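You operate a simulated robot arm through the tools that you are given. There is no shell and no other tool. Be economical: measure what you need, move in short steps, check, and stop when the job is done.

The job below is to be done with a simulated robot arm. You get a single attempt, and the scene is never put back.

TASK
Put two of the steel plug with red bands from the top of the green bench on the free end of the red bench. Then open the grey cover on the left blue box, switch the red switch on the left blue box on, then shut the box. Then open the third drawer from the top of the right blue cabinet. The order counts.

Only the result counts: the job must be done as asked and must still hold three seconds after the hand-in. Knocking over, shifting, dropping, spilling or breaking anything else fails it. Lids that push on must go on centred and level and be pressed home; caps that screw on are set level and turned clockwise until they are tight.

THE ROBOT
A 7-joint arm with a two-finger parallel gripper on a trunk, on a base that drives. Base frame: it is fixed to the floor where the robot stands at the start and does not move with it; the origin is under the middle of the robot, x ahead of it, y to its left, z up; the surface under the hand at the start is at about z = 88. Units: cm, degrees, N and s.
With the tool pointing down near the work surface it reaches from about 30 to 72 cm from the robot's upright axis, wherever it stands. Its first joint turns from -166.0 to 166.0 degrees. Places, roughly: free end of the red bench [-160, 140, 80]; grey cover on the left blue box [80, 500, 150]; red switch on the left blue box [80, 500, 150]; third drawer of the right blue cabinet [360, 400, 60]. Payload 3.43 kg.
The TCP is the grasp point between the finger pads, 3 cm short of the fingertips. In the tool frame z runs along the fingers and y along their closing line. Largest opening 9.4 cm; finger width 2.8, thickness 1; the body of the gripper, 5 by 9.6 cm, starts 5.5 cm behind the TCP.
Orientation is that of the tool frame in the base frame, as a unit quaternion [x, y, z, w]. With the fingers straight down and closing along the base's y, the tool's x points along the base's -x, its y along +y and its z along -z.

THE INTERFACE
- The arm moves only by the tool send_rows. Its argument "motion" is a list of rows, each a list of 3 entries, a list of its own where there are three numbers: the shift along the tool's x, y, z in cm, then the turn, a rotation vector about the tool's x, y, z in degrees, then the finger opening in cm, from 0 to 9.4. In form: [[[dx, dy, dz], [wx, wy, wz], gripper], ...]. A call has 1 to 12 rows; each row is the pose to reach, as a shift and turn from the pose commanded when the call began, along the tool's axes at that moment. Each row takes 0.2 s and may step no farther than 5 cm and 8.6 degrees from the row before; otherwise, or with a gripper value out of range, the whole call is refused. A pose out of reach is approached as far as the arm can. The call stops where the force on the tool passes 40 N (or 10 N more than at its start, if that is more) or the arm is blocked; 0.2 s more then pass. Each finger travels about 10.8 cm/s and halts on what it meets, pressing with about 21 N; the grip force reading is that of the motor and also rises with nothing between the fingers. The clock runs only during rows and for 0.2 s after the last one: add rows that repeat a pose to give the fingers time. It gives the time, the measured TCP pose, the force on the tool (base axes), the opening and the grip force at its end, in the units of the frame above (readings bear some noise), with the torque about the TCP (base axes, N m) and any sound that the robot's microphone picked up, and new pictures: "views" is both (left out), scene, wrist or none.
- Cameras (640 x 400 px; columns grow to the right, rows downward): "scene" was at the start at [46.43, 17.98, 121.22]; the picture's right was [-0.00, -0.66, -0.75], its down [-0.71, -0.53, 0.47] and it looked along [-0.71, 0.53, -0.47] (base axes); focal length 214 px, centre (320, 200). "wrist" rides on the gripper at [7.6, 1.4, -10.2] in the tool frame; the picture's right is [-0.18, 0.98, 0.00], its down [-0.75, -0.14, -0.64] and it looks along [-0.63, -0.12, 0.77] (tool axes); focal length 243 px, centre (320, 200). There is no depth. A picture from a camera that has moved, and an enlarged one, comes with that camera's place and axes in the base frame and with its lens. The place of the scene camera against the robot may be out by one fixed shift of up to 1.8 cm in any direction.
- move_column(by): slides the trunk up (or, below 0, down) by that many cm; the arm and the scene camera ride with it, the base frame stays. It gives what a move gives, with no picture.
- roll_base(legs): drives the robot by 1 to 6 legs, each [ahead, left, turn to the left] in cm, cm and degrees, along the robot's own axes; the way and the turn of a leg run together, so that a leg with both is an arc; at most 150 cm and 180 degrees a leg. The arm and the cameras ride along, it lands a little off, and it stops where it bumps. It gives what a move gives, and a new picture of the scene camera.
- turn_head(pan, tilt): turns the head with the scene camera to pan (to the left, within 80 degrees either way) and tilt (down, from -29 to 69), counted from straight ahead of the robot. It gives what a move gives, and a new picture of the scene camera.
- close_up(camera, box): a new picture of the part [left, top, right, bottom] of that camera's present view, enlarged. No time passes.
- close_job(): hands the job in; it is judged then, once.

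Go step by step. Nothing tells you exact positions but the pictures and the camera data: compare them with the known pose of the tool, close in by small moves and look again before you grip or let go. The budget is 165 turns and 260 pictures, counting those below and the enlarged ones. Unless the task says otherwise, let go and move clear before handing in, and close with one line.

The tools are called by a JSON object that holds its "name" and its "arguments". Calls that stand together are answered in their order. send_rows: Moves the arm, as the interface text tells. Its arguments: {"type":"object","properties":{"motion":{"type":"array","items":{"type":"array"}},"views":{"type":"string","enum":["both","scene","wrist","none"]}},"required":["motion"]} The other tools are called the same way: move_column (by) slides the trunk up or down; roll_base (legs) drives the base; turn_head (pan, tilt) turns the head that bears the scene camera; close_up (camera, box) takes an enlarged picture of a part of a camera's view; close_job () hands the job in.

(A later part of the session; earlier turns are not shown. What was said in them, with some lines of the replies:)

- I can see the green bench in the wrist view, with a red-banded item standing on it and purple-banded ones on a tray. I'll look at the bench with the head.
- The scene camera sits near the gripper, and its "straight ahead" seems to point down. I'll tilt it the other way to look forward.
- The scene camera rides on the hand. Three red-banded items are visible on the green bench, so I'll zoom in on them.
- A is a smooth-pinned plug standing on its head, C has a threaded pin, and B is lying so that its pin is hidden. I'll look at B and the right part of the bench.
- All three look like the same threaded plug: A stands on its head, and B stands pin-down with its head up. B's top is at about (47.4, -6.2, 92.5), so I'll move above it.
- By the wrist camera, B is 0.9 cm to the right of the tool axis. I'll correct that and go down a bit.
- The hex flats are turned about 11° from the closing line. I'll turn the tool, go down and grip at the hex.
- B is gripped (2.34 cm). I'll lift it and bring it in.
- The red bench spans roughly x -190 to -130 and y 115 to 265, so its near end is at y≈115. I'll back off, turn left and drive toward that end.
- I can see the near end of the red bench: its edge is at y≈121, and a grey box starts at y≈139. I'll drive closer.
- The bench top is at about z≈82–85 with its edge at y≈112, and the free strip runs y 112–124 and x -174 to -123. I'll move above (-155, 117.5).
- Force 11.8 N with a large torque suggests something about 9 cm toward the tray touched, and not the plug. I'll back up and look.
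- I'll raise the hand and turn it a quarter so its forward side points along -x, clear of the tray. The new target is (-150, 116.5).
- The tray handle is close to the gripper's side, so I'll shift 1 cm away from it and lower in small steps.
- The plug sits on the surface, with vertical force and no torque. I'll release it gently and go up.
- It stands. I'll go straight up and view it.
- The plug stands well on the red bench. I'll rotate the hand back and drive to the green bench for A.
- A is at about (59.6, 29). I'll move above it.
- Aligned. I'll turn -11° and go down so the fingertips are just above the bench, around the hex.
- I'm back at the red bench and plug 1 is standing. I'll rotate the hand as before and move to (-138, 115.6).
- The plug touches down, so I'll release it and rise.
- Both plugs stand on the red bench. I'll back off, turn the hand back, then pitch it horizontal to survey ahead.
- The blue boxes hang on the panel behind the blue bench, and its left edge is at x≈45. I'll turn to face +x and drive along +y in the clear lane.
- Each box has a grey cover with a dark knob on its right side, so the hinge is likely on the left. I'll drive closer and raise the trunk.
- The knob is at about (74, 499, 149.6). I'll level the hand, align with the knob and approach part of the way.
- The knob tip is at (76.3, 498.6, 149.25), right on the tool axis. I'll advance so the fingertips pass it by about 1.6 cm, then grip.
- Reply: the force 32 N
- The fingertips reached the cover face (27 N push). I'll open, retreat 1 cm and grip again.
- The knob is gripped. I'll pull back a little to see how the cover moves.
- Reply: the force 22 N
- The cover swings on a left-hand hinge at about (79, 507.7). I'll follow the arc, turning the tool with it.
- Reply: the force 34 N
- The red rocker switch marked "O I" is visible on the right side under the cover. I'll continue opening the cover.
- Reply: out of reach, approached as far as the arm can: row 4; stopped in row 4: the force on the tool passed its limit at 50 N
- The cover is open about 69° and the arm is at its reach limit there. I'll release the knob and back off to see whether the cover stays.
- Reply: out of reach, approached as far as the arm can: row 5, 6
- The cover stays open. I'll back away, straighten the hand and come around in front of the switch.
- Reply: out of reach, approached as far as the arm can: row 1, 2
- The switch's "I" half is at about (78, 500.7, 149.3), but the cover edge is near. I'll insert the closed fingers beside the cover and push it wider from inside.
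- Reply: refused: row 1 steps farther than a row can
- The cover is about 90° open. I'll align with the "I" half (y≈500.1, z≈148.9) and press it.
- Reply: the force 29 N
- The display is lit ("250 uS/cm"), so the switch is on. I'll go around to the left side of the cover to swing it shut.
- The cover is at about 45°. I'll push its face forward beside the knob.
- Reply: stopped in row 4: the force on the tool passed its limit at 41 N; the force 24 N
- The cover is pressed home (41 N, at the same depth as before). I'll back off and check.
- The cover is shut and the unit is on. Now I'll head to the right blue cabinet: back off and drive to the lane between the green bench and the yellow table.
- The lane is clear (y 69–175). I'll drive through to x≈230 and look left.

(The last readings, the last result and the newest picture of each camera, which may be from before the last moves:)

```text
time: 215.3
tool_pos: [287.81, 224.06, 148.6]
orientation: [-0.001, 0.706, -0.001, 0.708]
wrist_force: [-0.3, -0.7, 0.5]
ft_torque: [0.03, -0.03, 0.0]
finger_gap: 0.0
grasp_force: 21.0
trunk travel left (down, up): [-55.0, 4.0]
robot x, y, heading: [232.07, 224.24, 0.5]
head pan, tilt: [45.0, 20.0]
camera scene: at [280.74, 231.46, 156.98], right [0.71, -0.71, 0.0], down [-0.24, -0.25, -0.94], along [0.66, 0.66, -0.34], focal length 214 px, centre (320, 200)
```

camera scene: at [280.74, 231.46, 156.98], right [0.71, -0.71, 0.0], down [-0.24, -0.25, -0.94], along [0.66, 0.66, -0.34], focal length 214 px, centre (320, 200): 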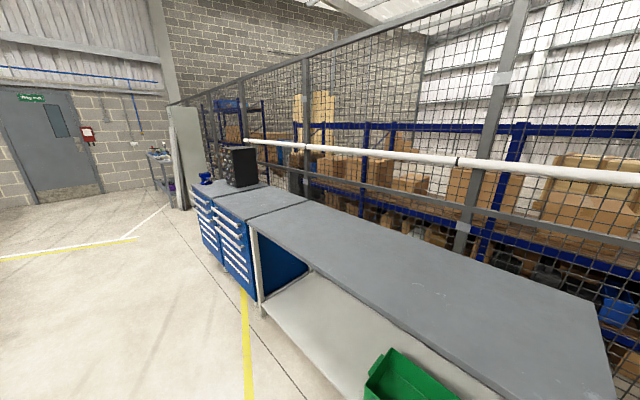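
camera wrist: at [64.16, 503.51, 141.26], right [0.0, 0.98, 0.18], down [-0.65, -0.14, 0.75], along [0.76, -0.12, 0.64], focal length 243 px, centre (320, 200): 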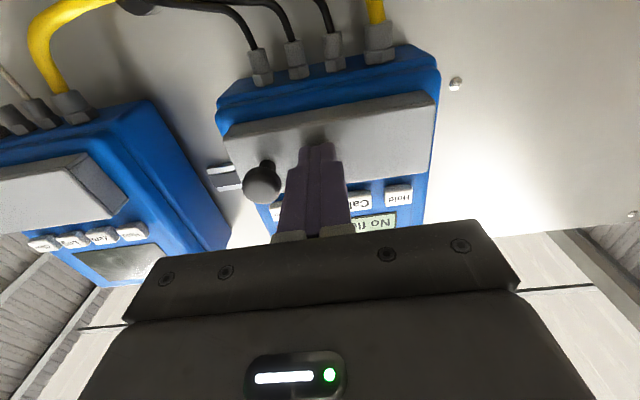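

The right blue cabinet's front is at about x≈343, y≈370–440. I'll drive in front of it and lower the trunk.

{"name": "roll_base", "arguments": {"legs": [[0, 150, 0], [0, 26, -0.5]]}}

{"name": "move_column", "arguments": {"by": -45}}

{"name": "turn_head", "arguments": {"pan": 0, "tilt": 25}}

```text
time: 224.2
tool_pos: [286.42, 399.71, 148.51]
orientation: [0.002, 0.706, -0.005, 0.708]
wrist_force: [-0.1, 0.2, -0.8]
ft_torque: [-0.01, 0.0, -0.03]
finger_gap: 0.01
grasp_force: 20.7
trunk travel left (down, up): [-55.0, 4.0]
robot x, y, heading: [230.57, 400.56, -0.3]
head pan, tilt: [45.0, 20.0]
camera scene: at [279.5, 407.3, 156.97], right [0.7, -0.71, 0.0], down [-0.24, -0.24, -0.94], along [0.67, 0.66, -0.34], focal length 214 px, centre (320, 200)
```

scene: 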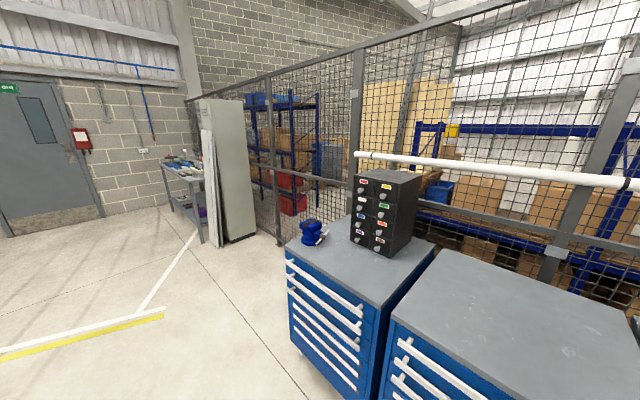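

```text
refused: -45 is not a number from -40 to 40
```

```text
time: 225.3
tool_pos: [286.31, 399.6, 148.58]
orientation: [0.002, 0.706, -0.004, 0.708]
wrist_force: [-0.1, -0.9, -0.3]
ft_torque: [0.01, 0.0, 0.02]
finger_gap: 0.0
grasp_force: 20.9
trunk travel left (down, up): [-55.0, 4.0]
robot x, y, heading: [230.83, 400.17, -0.1]
head pan, tilt: [0.0, 25.0]
camera scene: at [282.06, 400.56, 156.19], right [-0.01, -1.0, 0.0], down [-0.42, 0.0, -0.91], along [0.91, -0.01, -0.42], focal length 214 px, centre (320, 200)
```

scene: 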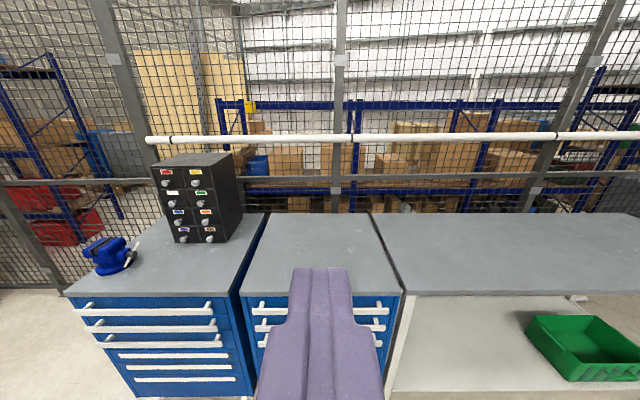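

{"name": "move_column", "arguments": {"by": -40}}

{"name": "turn_head", "arguments": {"pan": 0, "tilt": 35}}

```text
time: 229.2
tool_pos: [286.35, 399.62, 108.51]
orientation: [0.003, 0.706, -0.004, 0.708]
wrist_force: [0.1, -0.5, -0.2]
ft_torque: [-0.03, -0.01, 0.0]
finger_gap: 0.0
grasp_force: 21.3
trunk travel left (down, up): [-15.0, 44.0]
robot x, y, heading: [230.67, 400.72, 0.1]
head pan, tilt: [0.0, 25.0]
```

```text
time: 229.9
tool_pos: [286.4, 399.56, 108.59]
orientation: [0.004, 0.706, -0.005, 0.708]
wrist_force: [0.4, -0.4, 0.4]
ft_torque: [0.01, 0.0, 0.01]
finger_gap: 0.02
grasp_force: 21.1
trunk travel left (down, up): [-15.0, 44.0]
robot x, y, heading: [230.95, 400.87, -0.0]
head pan, tilt: [0.0, 35.0]
camera scene: at [281.65, 400.55, 114.62], right [-0.01, -1.0, 0.0], down [-0.57, 0.0, -0.82], along [0.82, -0.01, -0.57], focal length 214 px, centre (320, 200)
```

scene: 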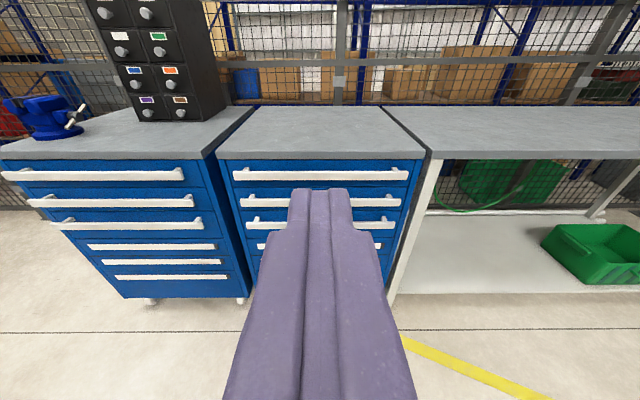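

The right cabinet's third handle is at about (340, 400, 63.5). I'll lower the trunk fully, then lower the hand and roll it 90° so the fingers close vertically.

{"name": "move_column", "arguments": {"by": -15}}

{"name": "send_rows", "arguments": {"motion": [[[4, 0, 0], [0, 0, 8.2], 2], [[8, 0, 0], [0, 0, 16.4], 4], [[12, 0, 0], [0, 0, 24.6], 5], [[16, 0, 0], [0, 0, 32.8], 5], [[20, 0, 0], [0, 0, 41], 5], [[24, 0, 0], [0, 0, 49.2], 5], [[27, 0, 0], [0, 0, 57.4], 5], [[29, 0, 0], [0, 0, 65.6], 5], [[30, 0, 0], [0, 0, 73.8], 5], [[30, 0, 0], [0, 0, 82], 5], [[30, 0, 0], [0, 0, 90], 5]], "views": "both"}}

```text
time: 231.6
tool_pos: [286.4, 399.55, 93.58]
orientation: [0.003, 0.706, -0.005, 0.708]
wrist_force: [-0.4, 0.3, 0.1]
ft_torque: [0.01, 0.02, 0.05]
finger_gap: 0.0
grasp_force: 21.1
trunk travel left (down, up): [0.0, 59.0]
robot x, y, heading: [230.38, 400.67, 0.1]
head pan, tilt: [0.0, 35.0]
```

```text
time: 234.0
tool_pos: [286.59, 399.51, 63.47]
orientation: [0.5, 0.498, 0.498, 0.504]
wrist_force: [0.9, 0.7, -0.4]
ft_torque: [-0.01, -0.04, -0.02]
finger_gap: 5.01
grasp_force: 0.3
trunk travel left (down, up): [0.0, 59.0]
robot x, y, heading: [230.77, 400.65, -0.1]
head pan, tilt: [0.0, 35.0]
camera scene: at [281.72, 395.05, 64.23], right [0.0, 0.0, -1.0], down [-0.57, 0.82, 0.0], along [0.82, 0.57, 0.0], focal length 214 px, centre (320, 200)
camera wrist: at [276.34, 407.2, 64.89], right [0.0, -0.18, 0.98], down [-0.65, -0.75, -0.14], along [0.76, -0.64, -0.12], focal length 243 px, centre (320, 200)
```

scene: 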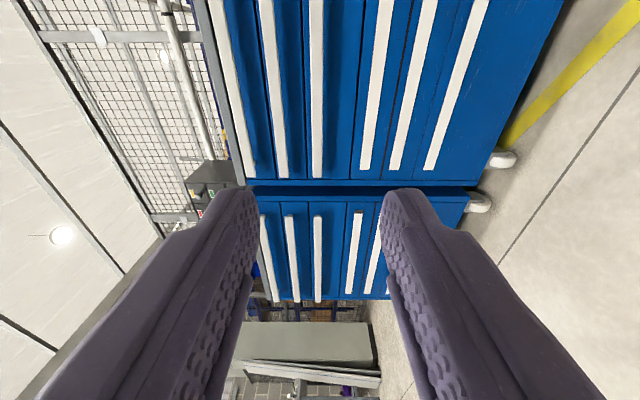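
wrist: 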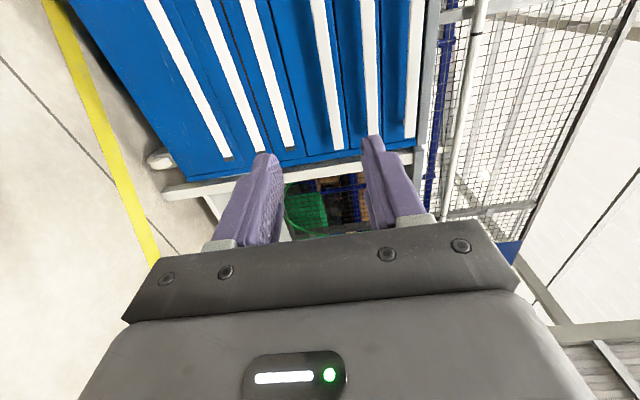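

The third handle lies on the tool axis. I'll drive ahead 40 cm.

{"name": "roll_base", "arguments": {"legs": [[40, 0, 0]]}}

{"name": "close_up", "arguments": {"camera": "wrist", "box": [0, 0, 640, 400]}}

```text
time: 236.5
tool_pos: [326.45, 399.69, 63.58]
orientation: [0.499, 0.499, 0.498, 0.503]
wrist_force: [0.6, -0.4, 0.3]
ft_torque: [0.01, 0.0, 0.0]
finger_gap: 5.01
grasp_force: 0.2
trunk travel left (down, up): [0.0, 59.0]
robot x, y, heading: [270.46, 400.63, 0.0]
head pan, tilt: [0.0, 35.0]
camera scene: at [321.65, 395.23, 64.24], right [0.0, 0.0, -1.0], down [-0.57, 0.82, 0.0], along [0.82, 0.57, 0.0], focal length 214 px, centre (320, 200)
```

scene: 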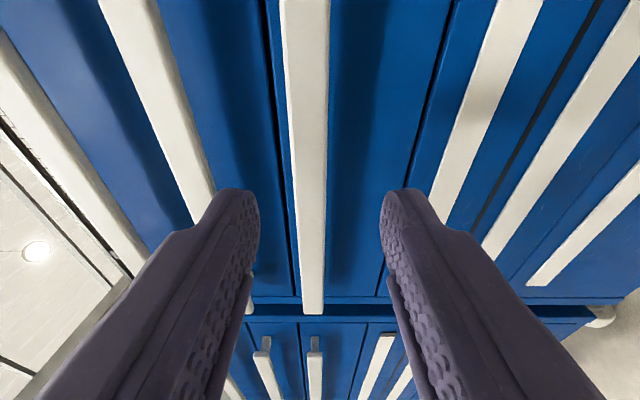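

```text
1.00 times, centred on (320, 200) of wrist (not enlarged: the box is as wide or as high as the picture)
camera zoom: at [316.23, 407.37, 64.88], right [0.0, -0.18, 0.98], down [-0.65, -0.75, -0.14], along [0.76, -0.64, -0.11], focal length 243 px, centre (320, 200)
```

zoom: 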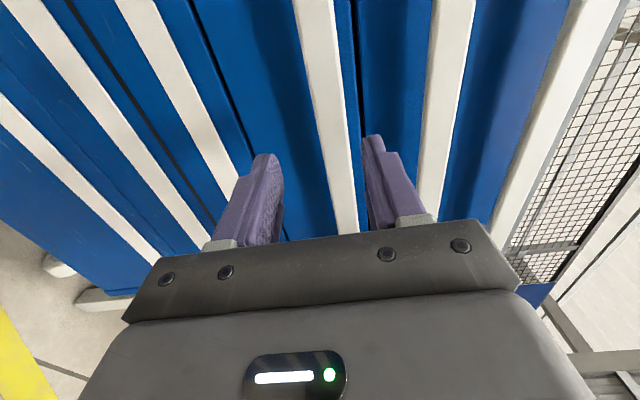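

{"name": "send_rows", "arguments": {"motion": [[[0, 0.8, 0], [0, 0, 0], 6], [[0, 0.8, 3], [0, 0, 0], 6.5], [[0, 0.8, 5], [0, 0, 0], 6.5], [[0, 0.8, 5], [0, 0, 0], 6.5]], "views": "both"}}

```text
time: 237.5
tool_pos: [331.42, 399.66, 64.34]
orientation: [0.5, 0.499, 0.498, 0.503]
wrist_force: [1.0, -0.7, 0.3]
ft_torque: [0.02, 0.06, 0.04]
finger_gap: 6.48
grasp_force: 0.0
trunk travel left (down, up): [0.0, 59.0]
robot x, y, heading: [270.57, 400.7, 0.4]
head pan, tilt: [0.0, 35.0]
camera scene: at [326.71, 395.22, 65.08], right [0.0, 0.0, -1.0], down [-0.57, 0.82, 0.0], along [0.82, 0.57, 0.0], focal length 214 px, centre (320, 200)
camera wrist: at [321.28, 407.36, 65.72], right [0.0, -0.18, 0.98], down [-0.65, -0.75, -0.14], along [0.76, -0.64, -0.11], focal length 243 px, centre (320, 200)
```

scene: 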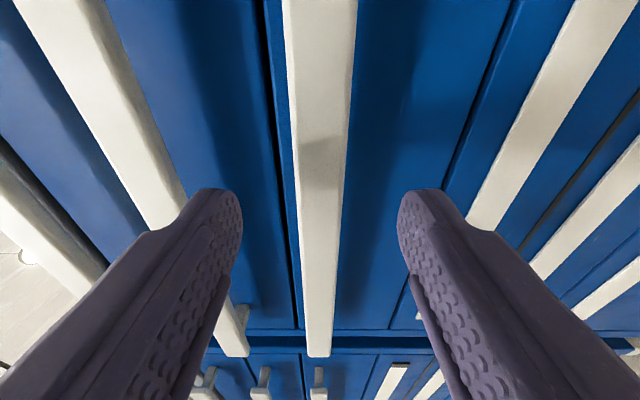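
wrist: 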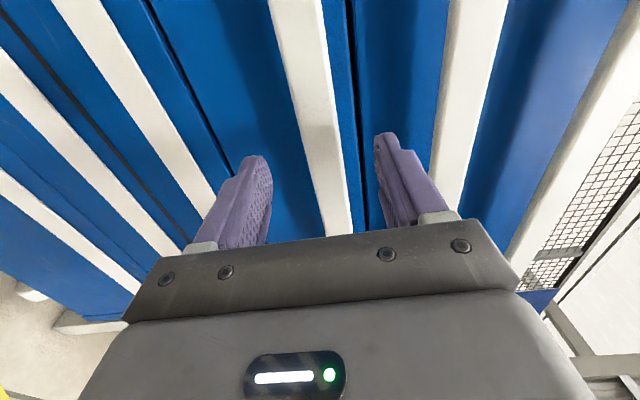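

{"name": "send_rows", "arguments": {"motion": [[[0, 0, 2], [0, 0, 0], 6.5], [[0, 0, 4], [0, 0, 0], 6.5], [[0, 0, 4], [0, 0, 0], 6.5]], "views": "both"}}

```text
time: 238.3
tool_pos: [335.45, 399.57, 64.35]
orientation: [0.501, 0.499, 0.498, 0.503]
wrist_force: [-0.4, -0.7, 0.0]
ft_torque: [0.05, 0.01, -0.04]
finger_gap: 6.48
grasp_force: 0.1
trunk travel left (down, up): [0.0, 59.0]
robot x, y, heading: [270.58, 400.9, -0.0]
head pan, tilt: [0.0, 35.0]
camera scene: at [330.7, 395.14, 65.1], right [0.0, 0.0, -1.0], down [-0.57, 0.82, 0.0], along [0.82, 0.57, 0.0], focal length 214 px, centre (320, 200)
camera wrist: at [325.28, 407.27, 65.75], right [0.0, -0.18, 0.98], down [-0.65, -0.75, -0.14], along [0.76, -0.64, -0.11], focal length 243 px, centre (320, 200)
```

scene: 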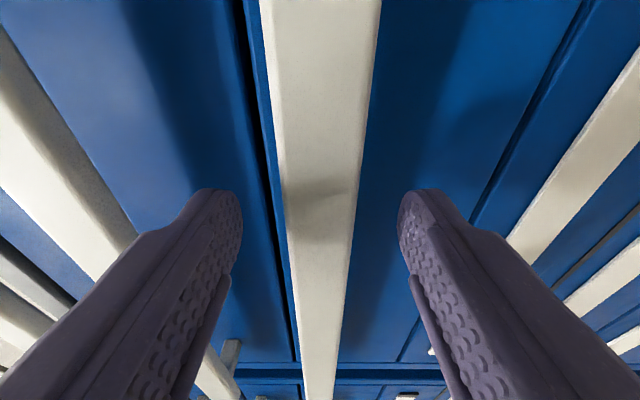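
wrist: 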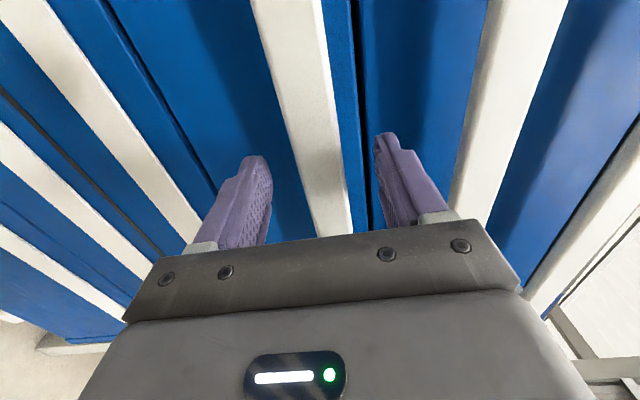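

The bar appears to be between the fingers already. I'll close on it.

{"name": "send_rows", "arguments": {"motion": [[[0, 0, 0], [0, 0, 0], 5], [[0, 0, 0], [0, 0, 0], 3.5], [[0, 0, 0], [0, 0, 0], 2.5], [[0, 0, 0], [0, 0, 0], 1.5], [[0, 0, 0], [0, 0, 0], 0.5], [[0, 0, 0], [0, 0, 0], 0.5]], "views": "both"}}

```text
time: 239.7
tool_pos: [335.49, 399.6, 64.38]
orientation: [0.501, 0.498, 0.499, 0.502]
wrist_force: [0.5, 0.2, 0.5]
ft_torque: [1.12, 0.26, -0.05]
finger_gap: 2.77
grasp_force: 45.4
trunk travel left (down, up): [0.0, 59.0]
robot x, y, heading: [270.47, 400.35, 0.2]
head pan, tilt: [0.0, 35.0]
camera scene: at [330.68, 395.14, 65.1], right [0.0, 0.0, -1.0], down [-0.57, 0.82, 0.0], along [0.82, 0.57, 0.0], focal length 214 px, centre (320, 200)
camera wrist: at [325.26, 407.28, 65.75], right [0.0, -0.18, 0.98], down [-0.65, -0.75, -0.14], along [0.76, -0.64, -0.11], focal length 243 px, centre (320, 200)
```

scene: 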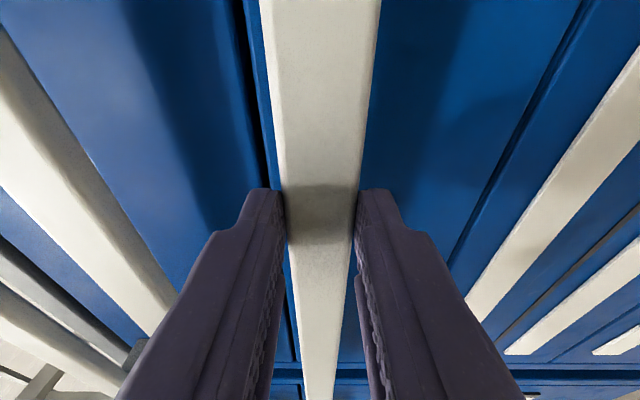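
wrist: 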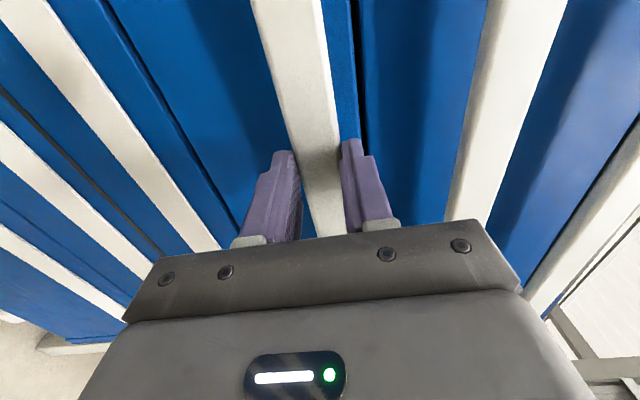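

The bar is gripped (2.77 cm). I'll pull with the arm.

{"name": "send_rows", "arguments": {"motion": [[[0, 0, -1], [0, 0, 0], 0.5], [[0, 0, -2.5], [0, 0, 0], 0.5], [[0, 0, -4], [0, 0, 0], 0.5], [[0, 0, -6], [0, 0, 0], 0.5], [[0, 0, -8], [0, 0, 0], 0.5], [[0, 0, -8], [0, 0, 0], 0.5]], "views": "both"}}

```text
time: 241.1
tool_pos: [327.44, 399.65, 64.44]
orientation: [0.5, 0.498, 0.498, 0.503]
wrist_force: [0.3, -10.6, 6.8]
ft_torque: [0.98, 0.1, 0.09]
finger_gap: 2.75
grasp_force: 45.3
trunk travel left (down, up): [0.0, 59.0]
robot x, y, heading: [270.24, 400.54, 0.2]
head pan, tilt: [0.0, 35.0]
camera scene: at [322.61, 395.17, 65.09], right [0.0, 0.0, -1.0], down [-0.57, 0.82, 0.0], along [0.82, 0.57, 0.0], focal length 214 px, centre (320, 200)
camera wrist: at [317.21, 407.31, 65.73], right [0.0, -0.18, 0.98], down [-0.65, -0.75, -0.14], along [0.76, -0.64, -0.11], focal length 243 px, centre (320, 200)
```

scene: 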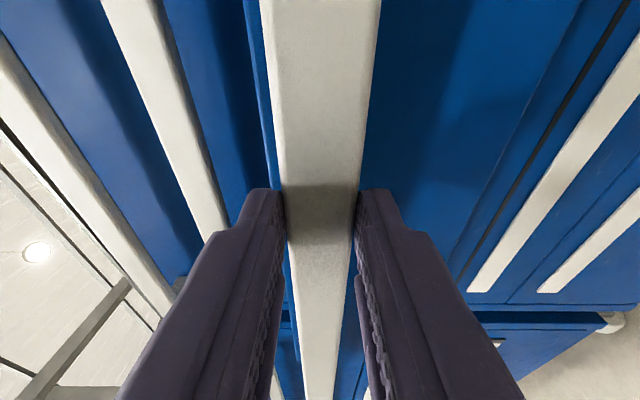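
wrist: 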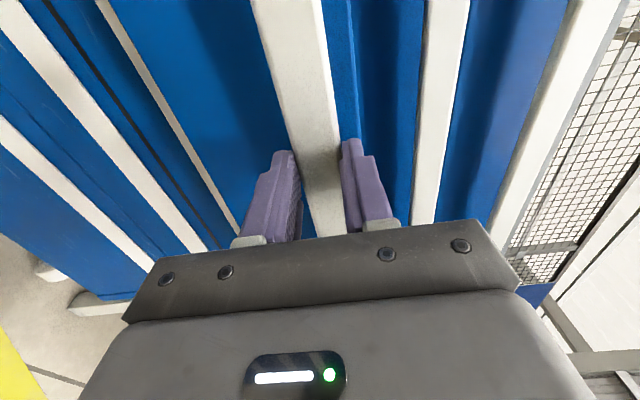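

The drawer is sliding out. I'll pull further with the arm.

{"name": "send_rows", "arguments": {"motion": [[[0, 0, -2], [0, 0, 0], 0.5], [[0, 0, -4], [0, 0, 0], 0.5], [[0, 0, -6], [0, 0, 0], 0.5], [[0, 0, -8], [0, 0, 0], 0.5], [[0, 0, -10], [0, 0, 0], 0.5], [[0, 0, -12], [0, 0, 0], 0.5], [[0, 0, -14], [0, 0, 0], 0.5], [[0, 0, -16], [0, 0, 0], 0.5], [[0, 0, -16], [0, 0, 0], 0.5]], "views": "scene"}}

```text
time: 243.1
tool_pos: [311.43, 399.65, 64.29]
orientation: [0.501, 0.497, 0.499, 0.503]
wrist_force: [0.5, -23.3, 24.3]
ft_torque: [1.17, -0.11, -0.25]
finger_gap: 2.76
grasp_force: 45.0
trunk travel left (down, up): [0.0, 59.0]
robot x, y, heading: [269.94, 400.5, 0.1]
head pan, tilt: [0.0, 35.0]
camera scene: at [306.63, 395.21, 65.06], right [0.01, 0.0, -1.0], down [-0.57, 0.82, 0.0], along [0.82, 0.57, 0.0], focal length 214 px, centre (320, 200)
```

scene: 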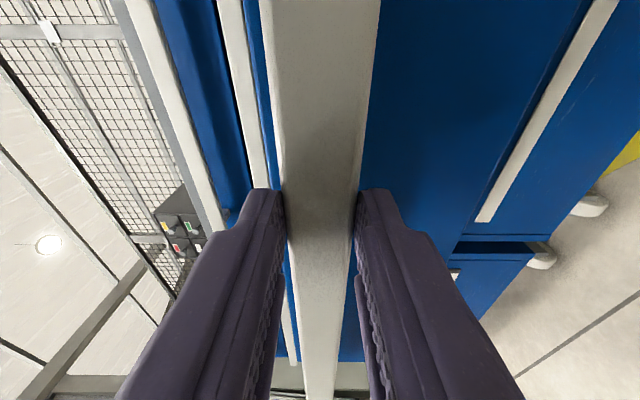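

{"name": "send_rows", "arguments": {"motion": [[[-0.3, 0.3, 0], [0, 0, 0], 0.5], [[-0.4, 0.4, -2], [0, 0, 0], 0.5], [[-0.4, 0.4, -4], [0, 0, 0], 0.5], [[-0.4, 0.4, -4], [0, 0, 0], 0.5]], "views": "none"}}

```text
time: 243.7
tool_pos: [310.62, 399.67, 64.43]
orientation: [0.498, 0.502, 0.498, 0.502]
wrist_force: [-2.2, 2.2, -17.9]
ft_torque: [1.67, 0.09, -0.22]
finger_gap: 2.78
grasp_force: 44.9
trunk travel left (down, up): [0.0, 59.0]
robot x, y, heading: [270.72, 400.82, 0.2]
head pan, tilt: [0.0, 35.0]
stopped in row 2: the force on the tool passed its limit at 69 N (the readings are from after the stop); the commanded pose is now the measured one
```

{"name": "send_rows", "arguments": {"motion": [[[0, 0, -0.5], [0, 0, 0], 0.5], [[0, 0, -1], [0, 0, 0], 0.5], [[0, 0, -1], [0, 0, 0], 0.5]], "views": "both"}}

```text
time: 244.2
tool_pos: [310.76, 399.68, 64.44]
orientation: [0.497, 0.503, 0.497, 0.503]
wrist_force: [-2.2, 2.2, -21.2]
ft_torque: [1.71, 0.76, -0.18]
finger_gap: 2.83
grasp_force: 44.9
trunk travel left (down, up): [0.0, 59.0]
robot x, y, heading: [270.63, 400.71, 0.1]
head pan, tilt: [0.0, 35.0]
stopped in row 2: the force on the tool passed its limit at 47 N (the readings are from after the stop); the commanded pose is now the measured one
camera scene: at [305.92, 395.18, 65.18], right [0.0, -0.01, -1.0], down [-0.57, 0.82, -0.01], along [0.82, 0.57, -0.01], focal length 214 px, centre (320, 200)
camera wrist: at [300.43, 407.3, 65.71], right [0.0, -0.17, 0.99], down [-0.64, -0.75, -0.13], along [0.77, -0.63, -0.11], focal length 243 px, centre (320, 200)
```

scene: 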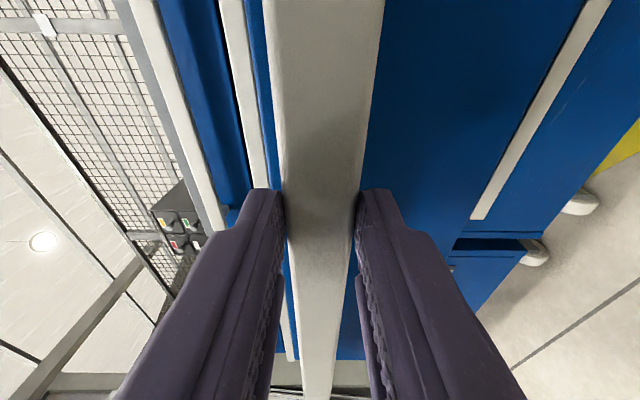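
wrist: 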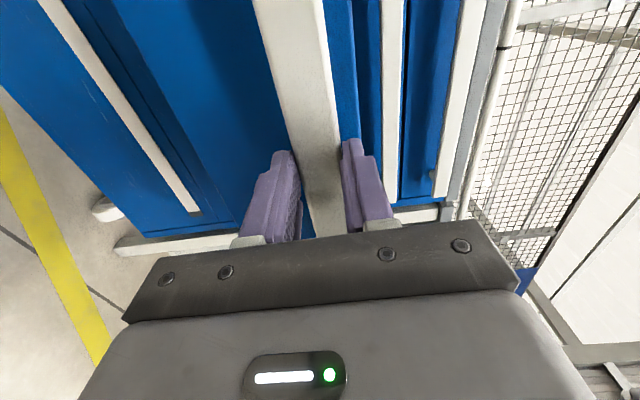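

The drawer stopped firmly at about 25 cm, which looks like its end stop. I'll release and back away.

{"name": "send_rows", "arguments": {"motion": [[[0, 0, 0], [0, 0, 0], 3.5], [[0, 0, 0], [0, 0, 0], 5], [[0, 0, 0], [0, 0, 0], 6.5], [[0, 0, 0], [0, 0, 0], 6.5]], "views": "scene"}}

```text
time: 245.2
tool_pos: [310.75, 399.66, 64.56]
orientation: [0.496, 0.501, 0.498, 0.506]
wrist_force: [-0.9, 0.9, 0.1]
ft_torque: [-0.01, 0.0, 0.03]
finger_gap: 6.46
grasp_force: 0.0
trunk travel left (down, up): [0.0, 59.0]
robot x, y, heading: [270.83, 400.25, 0.2]
head pan, tilt: [0.0, 35.0]
camera scene: at [305.88, 395.16, 65.32], right [0.01, -0.01, -1.0], down [-0.57, 0.82, -0.01], along [0.82, 0.57, 0.0], focal length 214 px, centre (320, 200)
```

scene: 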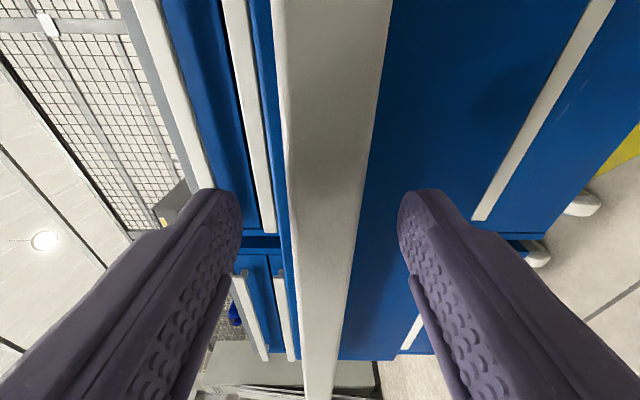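

{"name": "roll_base", "arguments": {"legs": [[-45, 0, 0]]}}

{"name": "move_column", "arguments": {"by": 40}}

{"name": "turn_head", "arguments": {"pan": 20, "tilt": 0}}

```text
time: 247.9
tool_pos: [265.58, 399.47, 64.6]
orientation: [0.495, 0.503, 0.499, 0.504]
wrist_force: [0.3, 0.1, 0.8]
ft_torque: [0.0, 0.01, -0.01]
finger_gap: 6.49
grasp_force: 0.1
trunk travel left (down, up): [0.0, 59.0]
robot x, y, heading: [225.51, 400.46, 0.5]
head pan, tilt: [0.0, 35.0]
camera scene: at [260.83, 395.06, 65.32], right [0.0, -0.01, -1.0], down [-0.58, 0.82, -0.01], along [0.82, 0.58, 0.0], focal length 214 px, centre (320, 200)
```

scene: 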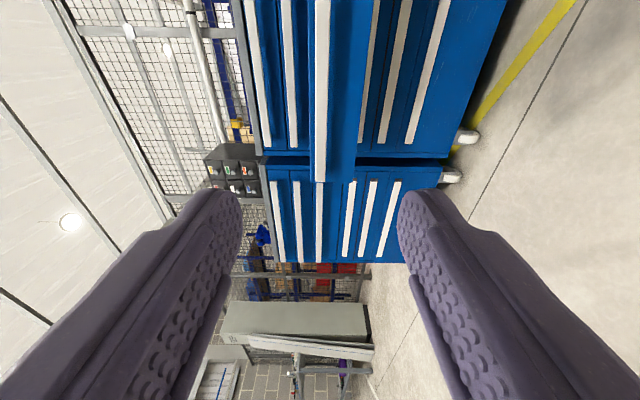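

```text
time: 251.7
tool_pos: [265.54, 399.61, 104.53]
orientation: [0.494, 0.503, 0.498, 0.504]
wrist_force: [-0.4, -0.3, 0.1]
ft_torque: [0.03, 0.03, 0.0]
finger_gap: 6.5
grasp_force: 0.0
trunk travel left (down, up): [-40.0, 19.0]
robot x, y, heading: [225.37, 400.23, 0.6]
head pan, tilt: [0.0, 35.0]
```

```text
time: 252.7
tool_pos: [265.57, 399.56, 104.61]
orientation: [0.495, 0.503, 0.499, 0.504]
wrist_force: [-0.8, -0.3, -0.7]
ft_torque: [0.03, -0.04, 0.0]
finger_gap: 6.51
grasp_force: 0.0
trunk travel left (down, up): [-40.0, 19.0]
robot x, y, heading: [225.51, 400.42, 0.5]
head pan, tilt: [20.0, 0.0]
camera scene: at [260.5, 389.48, 108.47], right [0.35, -0.01, -0.94], down [0.0, 1.0, -0.01], along [0.94, 0.01, 0.35], focal length 214 px, centre (320, 200)
```

scene: 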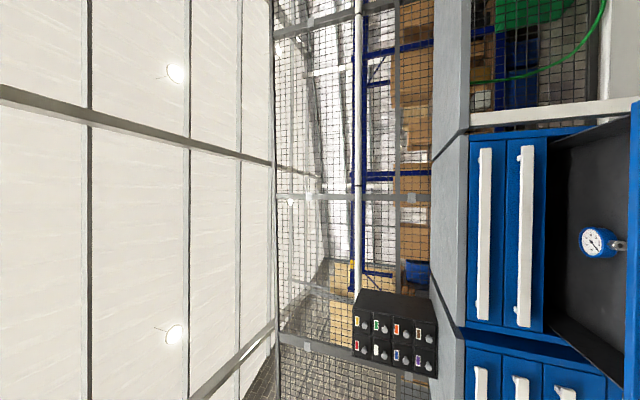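

{"name": "turn_head", "arguments": {"pan": -30, "tilt": 0}}

```text
time: 253.9
tool_pos: [265.55, 399.61, 104.44]
orientation: [0.494, 0.503, 0.499, 0.503]
wrist_force: [-0.4, 0.2, 0.2]
ft_torque: [0.01, 0.0, 0.01]
finger_gap: 6.5
grasp_force: 0.1
trunk travel left (down, up): [-40.0, 19.0]
robot x, y, heading: [225.39, 400.36, 0.6]
head pan, tilt: [-30.0, 0.0]
camera scene: at [259.88, 389.37, 100.9], right [-0.49, -0.01, -0.87], down [0.0, 1.0, -0.01], along [0.87, 0.0, -0.49], focal length 214 px, centre (320, 200)
```

scene: 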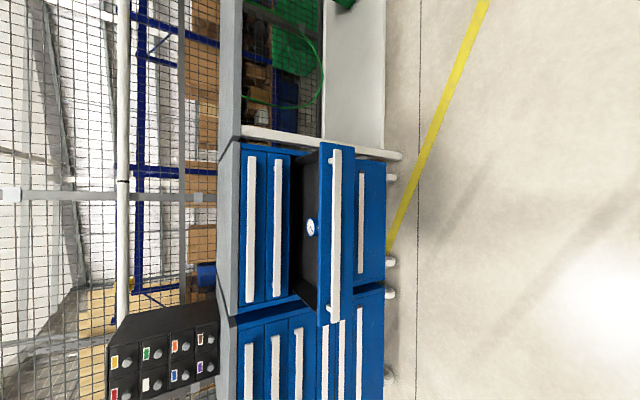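

The third drawer of the right blue cabinet is open, and everything else is as asked, so I'm handing in.

{"name": "close_job", "arguments": {}}

```text
The job is handed in.
```

I placed two red-banded plugs on the free end of the red bench. On the left blue box I opened the cover, switched the red switch on (its display lit up) and shut the cover again. I then opened the third drawer of the right blue cabinet about 25 cm, where it stopped firmly. While I was placing the first plug the hand touched something beside the tray on the red bench with about 12 N; the tray and its contents looked undisturbed afterwards.
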